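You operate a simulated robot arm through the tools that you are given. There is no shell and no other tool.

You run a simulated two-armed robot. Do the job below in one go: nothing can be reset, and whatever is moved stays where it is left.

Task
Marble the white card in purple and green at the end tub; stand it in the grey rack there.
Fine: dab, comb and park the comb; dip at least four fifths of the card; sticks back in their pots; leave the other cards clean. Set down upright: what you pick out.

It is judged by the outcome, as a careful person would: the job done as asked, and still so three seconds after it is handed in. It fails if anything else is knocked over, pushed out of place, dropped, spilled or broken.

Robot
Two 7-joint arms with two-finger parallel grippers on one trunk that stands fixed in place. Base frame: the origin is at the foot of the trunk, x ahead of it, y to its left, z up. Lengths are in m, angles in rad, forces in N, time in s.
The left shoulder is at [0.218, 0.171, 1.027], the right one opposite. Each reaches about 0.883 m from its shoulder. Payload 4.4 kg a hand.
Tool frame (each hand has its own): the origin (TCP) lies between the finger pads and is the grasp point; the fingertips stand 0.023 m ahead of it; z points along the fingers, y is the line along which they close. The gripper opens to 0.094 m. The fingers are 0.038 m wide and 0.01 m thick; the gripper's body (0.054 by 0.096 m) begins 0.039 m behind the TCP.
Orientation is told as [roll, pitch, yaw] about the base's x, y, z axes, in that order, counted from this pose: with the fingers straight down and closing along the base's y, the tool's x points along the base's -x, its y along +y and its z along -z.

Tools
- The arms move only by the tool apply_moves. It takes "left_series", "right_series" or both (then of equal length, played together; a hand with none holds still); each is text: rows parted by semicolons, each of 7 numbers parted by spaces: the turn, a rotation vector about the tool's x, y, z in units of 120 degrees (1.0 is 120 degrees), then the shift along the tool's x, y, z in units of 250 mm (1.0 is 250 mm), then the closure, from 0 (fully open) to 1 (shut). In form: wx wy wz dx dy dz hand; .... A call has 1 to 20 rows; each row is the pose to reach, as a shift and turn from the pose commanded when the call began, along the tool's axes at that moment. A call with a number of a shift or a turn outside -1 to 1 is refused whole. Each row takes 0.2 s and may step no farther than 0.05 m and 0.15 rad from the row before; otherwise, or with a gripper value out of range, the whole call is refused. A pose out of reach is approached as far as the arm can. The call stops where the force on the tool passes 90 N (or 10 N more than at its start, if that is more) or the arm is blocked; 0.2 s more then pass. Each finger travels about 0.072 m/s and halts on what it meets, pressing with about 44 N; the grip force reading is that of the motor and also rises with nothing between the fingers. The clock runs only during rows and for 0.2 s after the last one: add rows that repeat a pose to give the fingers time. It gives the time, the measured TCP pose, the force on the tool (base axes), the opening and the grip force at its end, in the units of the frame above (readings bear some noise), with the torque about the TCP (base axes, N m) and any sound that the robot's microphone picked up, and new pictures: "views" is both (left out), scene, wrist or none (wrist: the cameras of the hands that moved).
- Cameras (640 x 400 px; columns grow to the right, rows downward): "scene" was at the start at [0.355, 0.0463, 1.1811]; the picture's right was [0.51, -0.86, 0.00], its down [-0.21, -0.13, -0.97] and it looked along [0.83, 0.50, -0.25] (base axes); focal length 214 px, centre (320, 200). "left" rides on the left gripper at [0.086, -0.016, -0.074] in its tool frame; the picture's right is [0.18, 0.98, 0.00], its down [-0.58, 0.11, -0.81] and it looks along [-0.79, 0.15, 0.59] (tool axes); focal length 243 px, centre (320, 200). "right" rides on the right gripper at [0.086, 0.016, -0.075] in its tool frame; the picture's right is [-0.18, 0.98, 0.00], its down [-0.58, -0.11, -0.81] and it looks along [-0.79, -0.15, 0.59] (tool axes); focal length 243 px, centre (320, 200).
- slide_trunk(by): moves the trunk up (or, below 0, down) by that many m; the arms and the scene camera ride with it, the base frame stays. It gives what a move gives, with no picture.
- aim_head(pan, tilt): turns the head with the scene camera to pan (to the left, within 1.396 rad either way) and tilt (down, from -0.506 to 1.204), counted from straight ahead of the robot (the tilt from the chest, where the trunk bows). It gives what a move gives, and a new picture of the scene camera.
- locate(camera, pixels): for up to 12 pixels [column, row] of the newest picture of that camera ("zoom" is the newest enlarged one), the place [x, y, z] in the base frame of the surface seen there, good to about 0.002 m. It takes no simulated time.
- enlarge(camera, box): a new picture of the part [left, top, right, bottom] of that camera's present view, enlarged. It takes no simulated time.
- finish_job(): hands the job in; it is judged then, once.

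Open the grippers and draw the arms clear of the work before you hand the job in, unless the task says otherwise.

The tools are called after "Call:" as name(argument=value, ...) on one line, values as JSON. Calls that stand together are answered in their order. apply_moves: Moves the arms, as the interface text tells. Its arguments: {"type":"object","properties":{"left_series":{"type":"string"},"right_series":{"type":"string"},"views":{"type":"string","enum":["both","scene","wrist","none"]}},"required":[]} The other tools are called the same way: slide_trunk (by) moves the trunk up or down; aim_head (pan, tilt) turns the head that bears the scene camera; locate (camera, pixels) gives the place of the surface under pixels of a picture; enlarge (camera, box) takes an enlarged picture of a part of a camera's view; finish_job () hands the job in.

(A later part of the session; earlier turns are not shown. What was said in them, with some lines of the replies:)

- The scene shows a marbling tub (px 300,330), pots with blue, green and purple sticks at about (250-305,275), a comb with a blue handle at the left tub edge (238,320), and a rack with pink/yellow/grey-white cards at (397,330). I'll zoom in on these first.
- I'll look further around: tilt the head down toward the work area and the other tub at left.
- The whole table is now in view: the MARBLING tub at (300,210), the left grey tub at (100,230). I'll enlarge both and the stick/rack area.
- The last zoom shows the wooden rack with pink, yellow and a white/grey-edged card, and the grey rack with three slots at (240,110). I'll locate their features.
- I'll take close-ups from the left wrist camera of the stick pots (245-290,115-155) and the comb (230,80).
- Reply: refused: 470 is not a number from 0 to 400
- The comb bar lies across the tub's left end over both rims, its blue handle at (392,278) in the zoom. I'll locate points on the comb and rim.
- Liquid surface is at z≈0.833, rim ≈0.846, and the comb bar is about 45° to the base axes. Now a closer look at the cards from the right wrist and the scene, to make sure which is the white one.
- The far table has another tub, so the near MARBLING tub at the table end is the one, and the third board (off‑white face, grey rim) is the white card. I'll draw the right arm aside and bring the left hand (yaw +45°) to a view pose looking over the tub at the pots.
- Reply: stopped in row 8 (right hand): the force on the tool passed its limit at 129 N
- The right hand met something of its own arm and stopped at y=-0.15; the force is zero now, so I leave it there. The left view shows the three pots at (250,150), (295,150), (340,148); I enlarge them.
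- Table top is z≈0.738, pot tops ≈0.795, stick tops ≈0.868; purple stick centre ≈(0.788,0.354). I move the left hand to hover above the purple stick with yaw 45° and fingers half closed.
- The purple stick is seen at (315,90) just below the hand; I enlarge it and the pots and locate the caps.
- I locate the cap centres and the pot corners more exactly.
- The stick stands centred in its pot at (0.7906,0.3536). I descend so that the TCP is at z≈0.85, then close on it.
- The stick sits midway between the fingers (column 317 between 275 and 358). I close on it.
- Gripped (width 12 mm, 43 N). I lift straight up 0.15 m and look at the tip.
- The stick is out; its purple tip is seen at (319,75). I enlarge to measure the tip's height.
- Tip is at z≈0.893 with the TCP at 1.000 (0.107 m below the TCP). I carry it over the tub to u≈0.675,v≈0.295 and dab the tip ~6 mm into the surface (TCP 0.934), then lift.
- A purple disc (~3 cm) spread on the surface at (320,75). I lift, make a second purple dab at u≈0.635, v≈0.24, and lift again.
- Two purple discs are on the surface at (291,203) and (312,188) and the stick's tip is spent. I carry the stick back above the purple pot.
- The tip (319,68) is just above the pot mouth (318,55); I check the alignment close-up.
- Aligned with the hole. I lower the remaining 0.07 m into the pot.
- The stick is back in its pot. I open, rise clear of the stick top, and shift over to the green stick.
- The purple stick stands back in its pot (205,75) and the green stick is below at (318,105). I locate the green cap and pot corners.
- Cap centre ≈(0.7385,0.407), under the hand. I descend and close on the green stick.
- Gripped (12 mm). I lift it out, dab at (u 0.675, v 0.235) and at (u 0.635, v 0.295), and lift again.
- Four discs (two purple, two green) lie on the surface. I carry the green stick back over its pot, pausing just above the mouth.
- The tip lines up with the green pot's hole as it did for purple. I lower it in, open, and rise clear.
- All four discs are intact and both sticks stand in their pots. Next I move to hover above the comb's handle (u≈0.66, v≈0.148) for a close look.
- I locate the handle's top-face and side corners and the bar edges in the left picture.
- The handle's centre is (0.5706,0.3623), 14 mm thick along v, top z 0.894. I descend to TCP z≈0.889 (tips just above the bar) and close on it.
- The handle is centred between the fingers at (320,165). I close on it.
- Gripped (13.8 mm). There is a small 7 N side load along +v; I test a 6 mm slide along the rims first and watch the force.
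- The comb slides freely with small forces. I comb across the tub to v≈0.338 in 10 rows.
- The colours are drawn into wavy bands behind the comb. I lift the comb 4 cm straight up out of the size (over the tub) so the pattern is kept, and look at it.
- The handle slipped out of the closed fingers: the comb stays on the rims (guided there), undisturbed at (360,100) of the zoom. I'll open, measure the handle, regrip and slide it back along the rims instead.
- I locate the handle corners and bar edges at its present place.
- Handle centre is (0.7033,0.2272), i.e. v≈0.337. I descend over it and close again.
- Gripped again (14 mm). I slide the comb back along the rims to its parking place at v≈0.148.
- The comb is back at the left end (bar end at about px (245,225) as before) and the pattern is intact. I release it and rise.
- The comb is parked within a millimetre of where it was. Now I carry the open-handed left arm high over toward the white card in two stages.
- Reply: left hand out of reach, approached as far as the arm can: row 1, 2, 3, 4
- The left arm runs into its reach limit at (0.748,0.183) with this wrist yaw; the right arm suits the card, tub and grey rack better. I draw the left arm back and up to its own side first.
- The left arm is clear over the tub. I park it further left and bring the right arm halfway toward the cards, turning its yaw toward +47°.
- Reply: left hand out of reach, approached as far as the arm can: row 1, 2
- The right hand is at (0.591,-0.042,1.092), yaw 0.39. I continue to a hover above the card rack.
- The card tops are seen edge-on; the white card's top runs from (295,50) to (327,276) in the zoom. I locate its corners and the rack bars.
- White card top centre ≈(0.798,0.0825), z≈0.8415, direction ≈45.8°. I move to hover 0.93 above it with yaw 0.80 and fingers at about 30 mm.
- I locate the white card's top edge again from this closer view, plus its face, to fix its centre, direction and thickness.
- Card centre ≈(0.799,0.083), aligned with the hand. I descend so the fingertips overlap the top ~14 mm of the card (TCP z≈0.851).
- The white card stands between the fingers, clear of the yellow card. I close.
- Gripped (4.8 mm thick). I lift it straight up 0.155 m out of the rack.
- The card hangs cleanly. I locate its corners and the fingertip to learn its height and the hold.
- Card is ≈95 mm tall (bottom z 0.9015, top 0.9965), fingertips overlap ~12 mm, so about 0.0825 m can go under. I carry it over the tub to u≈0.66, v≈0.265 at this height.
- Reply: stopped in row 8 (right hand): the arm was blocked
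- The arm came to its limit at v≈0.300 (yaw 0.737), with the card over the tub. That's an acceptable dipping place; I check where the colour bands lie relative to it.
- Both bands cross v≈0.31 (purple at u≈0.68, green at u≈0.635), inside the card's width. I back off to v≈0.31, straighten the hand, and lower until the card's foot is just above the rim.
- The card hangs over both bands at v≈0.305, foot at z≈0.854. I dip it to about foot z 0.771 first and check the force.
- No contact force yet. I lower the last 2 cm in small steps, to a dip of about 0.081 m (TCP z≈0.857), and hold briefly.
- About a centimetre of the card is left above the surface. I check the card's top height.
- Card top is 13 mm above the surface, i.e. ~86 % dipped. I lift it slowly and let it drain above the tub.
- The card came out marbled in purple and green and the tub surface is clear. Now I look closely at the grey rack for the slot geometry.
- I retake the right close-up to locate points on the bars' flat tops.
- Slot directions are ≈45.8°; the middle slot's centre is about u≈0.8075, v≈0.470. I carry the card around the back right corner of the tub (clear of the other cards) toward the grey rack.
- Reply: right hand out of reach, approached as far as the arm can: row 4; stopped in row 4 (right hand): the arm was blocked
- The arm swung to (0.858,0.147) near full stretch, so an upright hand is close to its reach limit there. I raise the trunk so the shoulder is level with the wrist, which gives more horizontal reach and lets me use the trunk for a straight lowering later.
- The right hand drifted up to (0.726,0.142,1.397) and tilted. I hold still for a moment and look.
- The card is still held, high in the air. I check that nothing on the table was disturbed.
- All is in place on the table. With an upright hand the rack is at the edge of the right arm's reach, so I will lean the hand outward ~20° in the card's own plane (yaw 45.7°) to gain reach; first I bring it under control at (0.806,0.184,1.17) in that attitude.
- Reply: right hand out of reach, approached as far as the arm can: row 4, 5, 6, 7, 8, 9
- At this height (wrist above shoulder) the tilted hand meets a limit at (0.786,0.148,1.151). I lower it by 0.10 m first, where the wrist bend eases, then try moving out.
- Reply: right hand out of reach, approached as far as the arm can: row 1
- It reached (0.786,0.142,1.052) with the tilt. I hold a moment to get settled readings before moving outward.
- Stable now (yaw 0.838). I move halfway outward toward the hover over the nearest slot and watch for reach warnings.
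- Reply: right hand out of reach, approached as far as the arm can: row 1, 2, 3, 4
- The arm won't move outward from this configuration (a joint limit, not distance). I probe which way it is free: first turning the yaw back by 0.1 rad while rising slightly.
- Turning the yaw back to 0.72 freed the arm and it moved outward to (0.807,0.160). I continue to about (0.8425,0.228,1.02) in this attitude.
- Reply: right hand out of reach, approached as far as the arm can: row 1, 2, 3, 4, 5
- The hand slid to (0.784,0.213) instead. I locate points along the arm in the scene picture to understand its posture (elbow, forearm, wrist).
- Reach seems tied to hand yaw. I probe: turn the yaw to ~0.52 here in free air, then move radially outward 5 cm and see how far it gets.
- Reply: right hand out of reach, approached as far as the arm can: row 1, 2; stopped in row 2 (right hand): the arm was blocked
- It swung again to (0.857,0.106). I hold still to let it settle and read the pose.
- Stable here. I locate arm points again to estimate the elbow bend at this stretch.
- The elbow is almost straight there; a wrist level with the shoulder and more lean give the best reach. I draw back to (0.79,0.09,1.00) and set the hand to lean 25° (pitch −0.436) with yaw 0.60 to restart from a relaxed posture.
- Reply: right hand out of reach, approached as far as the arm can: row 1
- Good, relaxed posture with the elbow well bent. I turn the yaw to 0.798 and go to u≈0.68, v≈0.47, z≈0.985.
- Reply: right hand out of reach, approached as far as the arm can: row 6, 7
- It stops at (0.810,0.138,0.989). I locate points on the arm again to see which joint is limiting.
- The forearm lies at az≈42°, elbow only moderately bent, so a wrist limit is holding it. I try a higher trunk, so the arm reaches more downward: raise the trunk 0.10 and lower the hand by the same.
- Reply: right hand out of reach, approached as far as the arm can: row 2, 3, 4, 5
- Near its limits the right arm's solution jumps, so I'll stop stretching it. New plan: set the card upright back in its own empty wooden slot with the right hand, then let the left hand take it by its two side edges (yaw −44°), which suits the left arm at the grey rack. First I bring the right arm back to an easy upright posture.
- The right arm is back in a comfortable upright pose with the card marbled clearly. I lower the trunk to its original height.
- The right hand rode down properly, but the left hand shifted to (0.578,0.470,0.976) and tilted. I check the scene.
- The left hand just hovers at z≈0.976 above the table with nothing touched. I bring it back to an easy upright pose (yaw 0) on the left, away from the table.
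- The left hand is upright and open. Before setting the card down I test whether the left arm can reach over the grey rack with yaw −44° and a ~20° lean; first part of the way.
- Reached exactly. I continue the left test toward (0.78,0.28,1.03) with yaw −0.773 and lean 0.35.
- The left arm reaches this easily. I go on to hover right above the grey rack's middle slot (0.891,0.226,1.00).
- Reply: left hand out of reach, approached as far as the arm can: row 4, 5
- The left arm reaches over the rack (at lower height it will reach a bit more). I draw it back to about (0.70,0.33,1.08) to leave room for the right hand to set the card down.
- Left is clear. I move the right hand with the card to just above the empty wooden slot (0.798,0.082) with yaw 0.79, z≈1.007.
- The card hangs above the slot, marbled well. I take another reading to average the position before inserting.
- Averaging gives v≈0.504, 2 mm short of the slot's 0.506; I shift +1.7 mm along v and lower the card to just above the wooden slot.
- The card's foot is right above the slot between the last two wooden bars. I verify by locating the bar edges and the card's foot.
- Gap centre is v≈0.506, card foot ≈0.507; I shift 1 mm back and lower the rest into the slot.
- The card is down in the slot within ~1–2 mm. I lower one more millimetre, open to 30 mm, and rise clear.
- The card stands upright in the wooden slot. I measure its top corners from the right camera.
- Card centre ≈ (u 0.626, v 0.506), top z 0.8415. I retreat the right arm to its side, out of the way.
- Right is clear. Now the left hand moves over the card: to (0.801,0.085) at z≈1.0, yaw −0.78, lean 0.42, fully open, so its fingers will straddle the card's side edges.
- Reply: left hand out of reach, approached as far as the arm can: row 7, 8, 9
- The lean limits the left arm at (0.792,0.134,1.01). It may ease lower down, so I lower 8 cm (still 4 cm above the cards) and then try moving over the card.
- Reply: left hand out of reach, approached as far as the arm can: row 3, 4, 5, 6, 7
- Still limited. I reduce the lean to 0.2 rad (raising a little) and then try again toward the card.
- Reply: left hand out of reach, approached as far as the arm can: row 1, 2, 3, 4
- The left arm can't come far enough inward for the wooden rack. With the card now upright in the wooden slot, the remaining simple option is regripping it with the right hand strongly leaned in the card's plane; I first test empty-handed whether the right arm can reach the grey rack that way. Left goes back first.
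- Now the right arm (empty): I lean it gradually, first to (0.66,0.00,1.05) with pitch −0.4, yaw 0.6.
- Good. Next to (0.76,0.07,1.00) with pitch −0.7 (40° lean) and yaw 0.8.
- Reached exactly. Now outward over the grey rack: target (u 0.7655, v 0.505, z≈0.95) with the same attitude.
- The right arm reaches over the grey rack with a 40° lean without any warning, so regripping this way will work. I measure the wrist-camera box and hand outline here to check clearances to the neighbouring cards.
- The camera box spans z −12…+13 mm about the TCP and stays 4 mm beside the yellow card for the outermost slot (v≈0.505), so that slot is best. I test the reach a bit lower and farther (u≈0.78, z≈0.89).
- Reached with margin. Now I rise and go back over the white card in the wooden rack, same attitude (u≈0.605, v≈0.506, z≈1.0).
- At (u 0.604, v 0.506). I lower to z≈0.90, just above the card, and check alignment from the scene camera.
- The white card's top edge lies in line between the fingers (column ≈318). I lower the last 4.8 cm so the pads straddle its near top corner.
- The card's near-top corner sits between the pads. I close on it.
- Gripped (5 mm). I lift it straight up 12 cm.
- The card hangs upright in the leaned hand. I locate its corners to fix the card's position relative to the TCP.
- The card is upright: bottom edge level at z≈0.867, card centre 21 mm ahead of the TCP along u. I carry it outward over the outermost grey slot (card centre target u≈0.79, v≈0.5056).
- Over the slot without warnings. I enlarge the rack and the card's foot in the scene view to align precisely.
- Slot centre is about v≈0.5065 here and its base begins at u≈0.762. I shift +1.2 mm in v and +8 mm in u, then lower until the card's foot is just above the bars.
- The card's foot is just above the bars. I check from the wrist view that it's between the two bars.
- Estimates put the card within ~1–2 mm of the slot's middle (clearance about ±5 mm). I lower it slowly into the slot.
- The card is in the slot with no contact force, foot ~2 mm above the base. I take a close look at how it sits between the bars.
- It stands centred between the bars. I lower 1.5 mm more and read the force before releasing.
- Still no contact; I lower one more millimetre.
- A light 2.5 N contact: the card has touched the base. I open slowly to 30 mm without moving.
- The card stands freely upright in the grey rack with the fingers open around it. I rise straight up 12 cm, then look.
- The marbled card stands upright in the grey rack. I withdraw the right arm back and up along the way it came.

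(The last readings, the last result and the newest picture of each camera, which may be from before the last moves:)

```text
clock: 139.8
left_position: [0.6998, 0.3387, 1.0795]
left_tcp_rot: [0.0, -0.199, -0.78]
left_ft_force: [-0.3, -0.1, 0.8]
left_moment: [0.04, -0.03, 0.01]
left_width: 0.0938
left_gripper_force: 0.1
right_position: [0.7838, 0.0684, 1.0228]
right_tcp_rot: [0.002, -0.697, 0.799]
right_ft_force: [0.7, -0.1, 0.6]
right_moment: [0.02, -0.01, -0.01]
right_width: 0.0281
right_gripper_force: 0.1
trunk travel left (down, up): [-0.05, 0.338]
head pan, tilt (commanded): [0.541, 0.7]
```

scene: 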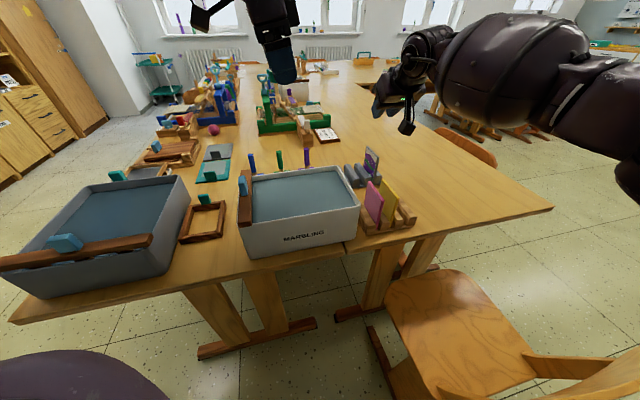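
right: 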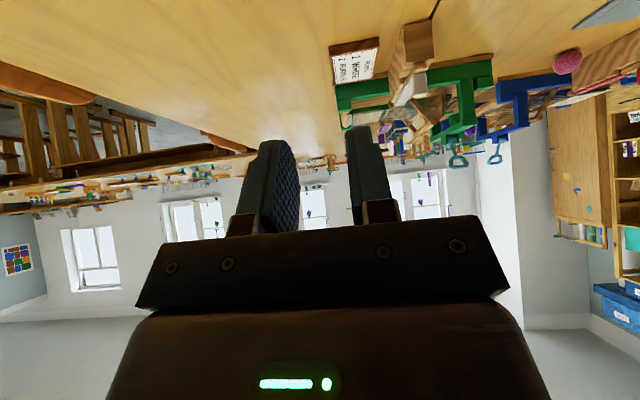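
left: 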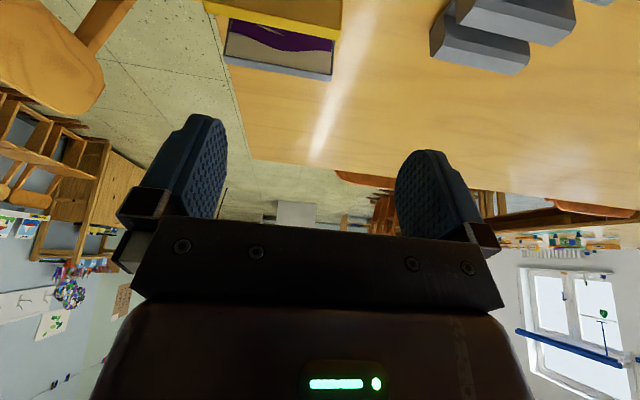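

Both arms now draw back to their own sides in upright poses with grippers open.

Call:
apply_moves(left_series="-0.0029 0.0117 -0.0286 0.118 -0.0346 -0.0596 0; -0.0057 0.0234 -0.0571 0.2359 -0.0693 -0.1193 0; -0.0086 0.0351 -0.0857 0.3539 -0.1039 -0.1789 0; -0.0115 0.0469 -0.1142 0.4718 -0.1385 -0.2385 0; -0.0143 0.0586 -0.1428 0.5898 -0.1731 -0.2981 0; -0.0172 0.0703 -0.1713 0.7077 -0.2078 -0.3578 0; -0.02 0.082 -0.1999 0.8257 -0.2424 -0.4174 0; -0.0229 0.0937 -0.2284 0.9436 -0.277 -0.477 0; -0.0229 0.0937 -0.2284 0.9436 -0.277 -0.477 0", right_series="0.0063 0.0179 0.0102 0.0366 0.0208 -0.0615 0.6; 0.0125 0.0357 0.0205 0.0733 0.0415 -0.123 0.5; 0.0188 0.0536 0.0307 0.1099 0.0623 -0.1845 0.4; 0.0251 0.0714 0.0409 0.1465 0.083 -0.246 0.3; 0.0313 0.0893 0.0511 0.1831 0.1038 -0.3075 0.2; 0.0376 0.1071 0.0614 0.2198 0.1245 -0.369 0.1; 0.0438 0.125 0.0716 0.2564 0.1453 -0.4305 0; 0.0501 0.1428 0.0818 0.293 0.166 -0.492 0; 0.0501 0.1428 0.0818 0.293 0.166 -0.492 0", views="both")

Call:
enlarge(camera="scene", box=[220, 130, 430, 270])

```text
clock: 141.8
left_position: [0.4719, 0.4689, 1.1505]
left_tcp_rot: [0.0, -0.005, -0.301]
left_ft_force: [2.2, 0.3, -3.4]
left_moment: [-0.06, 0.18, 0.0]
left_width: 0.0937
left_gripper_force: 0.0
right_position: [0.6616, 0.0005, 1.0655]
right_tcp_rot: [0.003, -0.393, 0.6]
right_ft_force: [1.7, 0.1, -0.6]
right_moment: [0.0, 0.05, -0.01]
right_width: 0.094
right_gripper_force: 0.1
trunk travel left (down, up): [-0.05, 0.338]
head pan, tilt (commanded): [0.541, 0.7]
```

scene: 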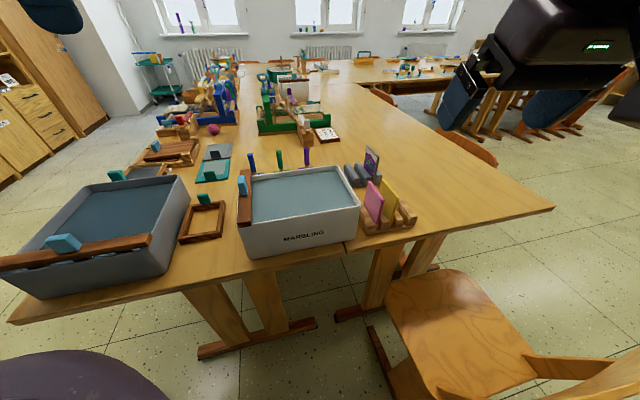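
right: 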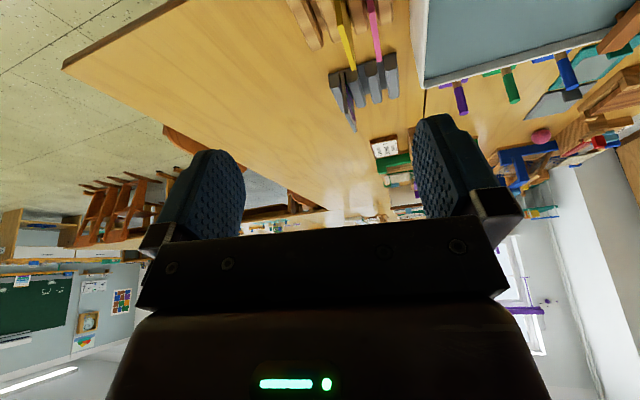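
left: 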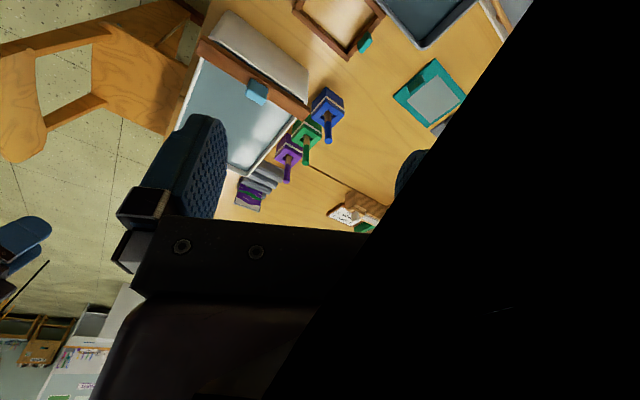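

```text
2.86 times, centred on (325, 200) of scene
```

zoom: 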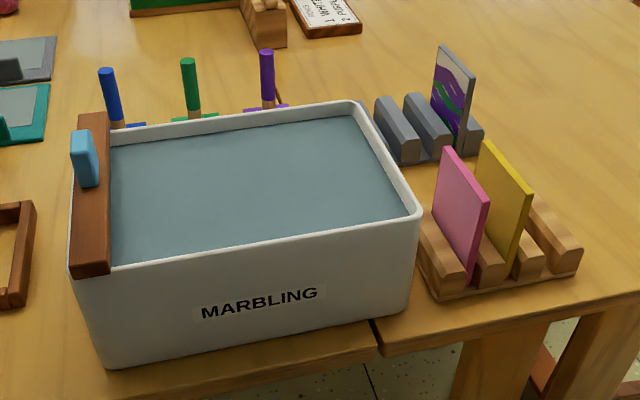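

Everything stands in place: card in the grey rack, comb parked, three sticks in their pots, the pink and yellow cards untouched and clean. I check the card's uprightness and draw the right arm further back while rereading the left hand.

Call:
enlarge(camera="scene", box=[340, 135, 420, 195])

Call:
apply_moves(right_series="0 0.03 0 0.08 -0.08 0 0; 0 0.06 0 0.16 -0.16 0 0; 0 0.09 0 0.24 -0.24 0 0; 0 0.12 0 0.32 -0.32 0 0; 0 0.15 0 0.4 -0.4 0 0; 0 0.18 0 0.48 -0.48 -0.05 0; 0 0.19 0 0.52 -0.52 -0.08 0", left_series="0 0 0.02 0 0 -0.02 0; 0 0 0.04 0 0 -0.04 0; 0 0 0.06 0 0 -0.06 0; 0 0 0.06 0 0 -0.06 0; 0 0 0.06 0 0 -0.06 0; 0 0 0.06 0 0 -0.06 0; 0 0 0.06 0 0 -0.06 0", views="both")

```text
6.67 times, centred on (380, 165) of scene
```

zoom: 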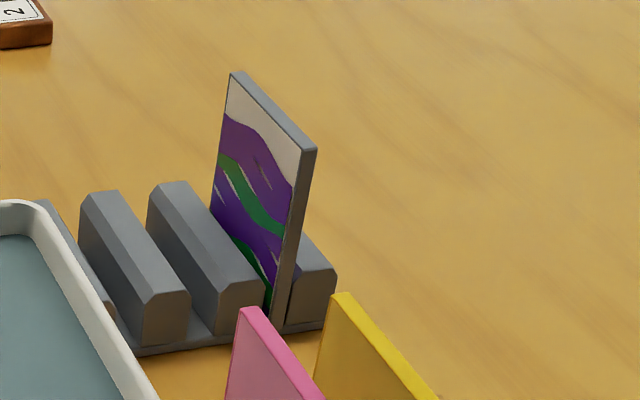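

```text
clock: 143.4
left_position: [0.4716, 0.4708, 1.1653]
left_tcp_rot: [0.001, 0.0, -0.424]
left_ft_force: [0.3, -0.1, -0.1]
left_moment: [0.01, 0.01, 0.02]
left_width: 0.0941
left_gripper_force: 0.1
right_position: [0.6274, -0.1814, 1.0365]
right_tcp_rot: [0.0, -0.002, 0.603]
right_ft_force: [-0.5, -0.5, 0.1]
right_moment: [0.0, -0.01, -0.01]
right_width: 0.0939
right_gripper_force: 0.0
trunk travel left (down, up): [-0.05, 0.338]
head pan, tilt (commanded): [0.541, 0.7]
```

scene: 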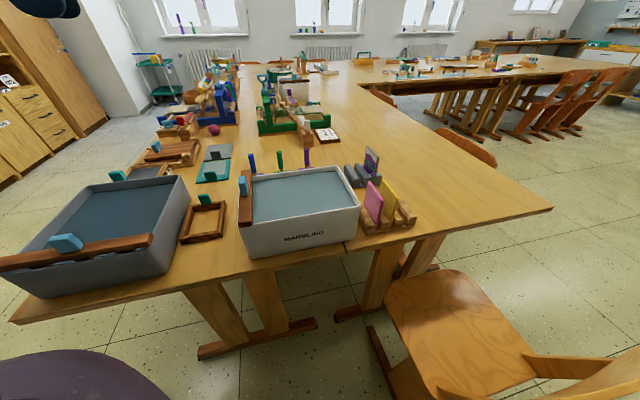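
right: 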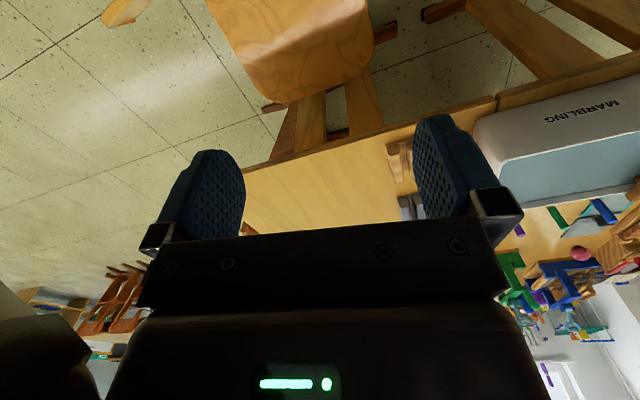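
left: 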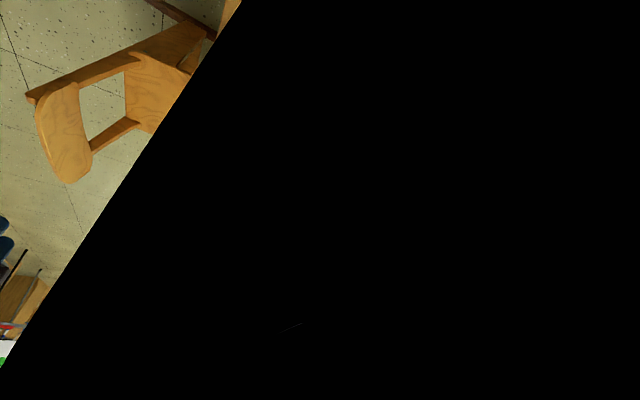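

The card stands upright in the grey rack, marbled purple and green. The comb is parked, the sticks are in their pots, both grippers are open and clear, and force readings are near zero, so I hand the job in.

Call:
finish_job()

```text
The job is handed in.
```

The white card is marbled in purple and green and stands upright in the grey rack beside the end tub. I've handed the job in.

- **Dabbing:** I made two purple and two green dabs. Both sticks are back in their own pots, and the blue one was not used.
- **Combing:** I drew the comb once across the tub and slid it back. It is parked within about a millimetre of where it started. Partway through, the handle slipped out of the grip when I tried to lift it. The comb stayed on the rims and the pattern was not disturbed.
- **Dipping:** By my measurements, about 86% of the card went under the surface.
- **Detour with the wet card:** The right arm could not reach the grey rack with the hand held straight. I set the card upright in its old slot in the wooden rack, took a new grip with the hand leaned over, and moved it on from there.
- **Other cards:** The pink and yellow cards were not touched and look clean in the last pictures. The wet card did pass above them on the way. I saw no drips.
- **Position in the rack:** The card stands in the slot farthest from the tub and looked upright and steady after I let go.

Everything else on the table looked in place at the end, with both grippers open and clear of the work.
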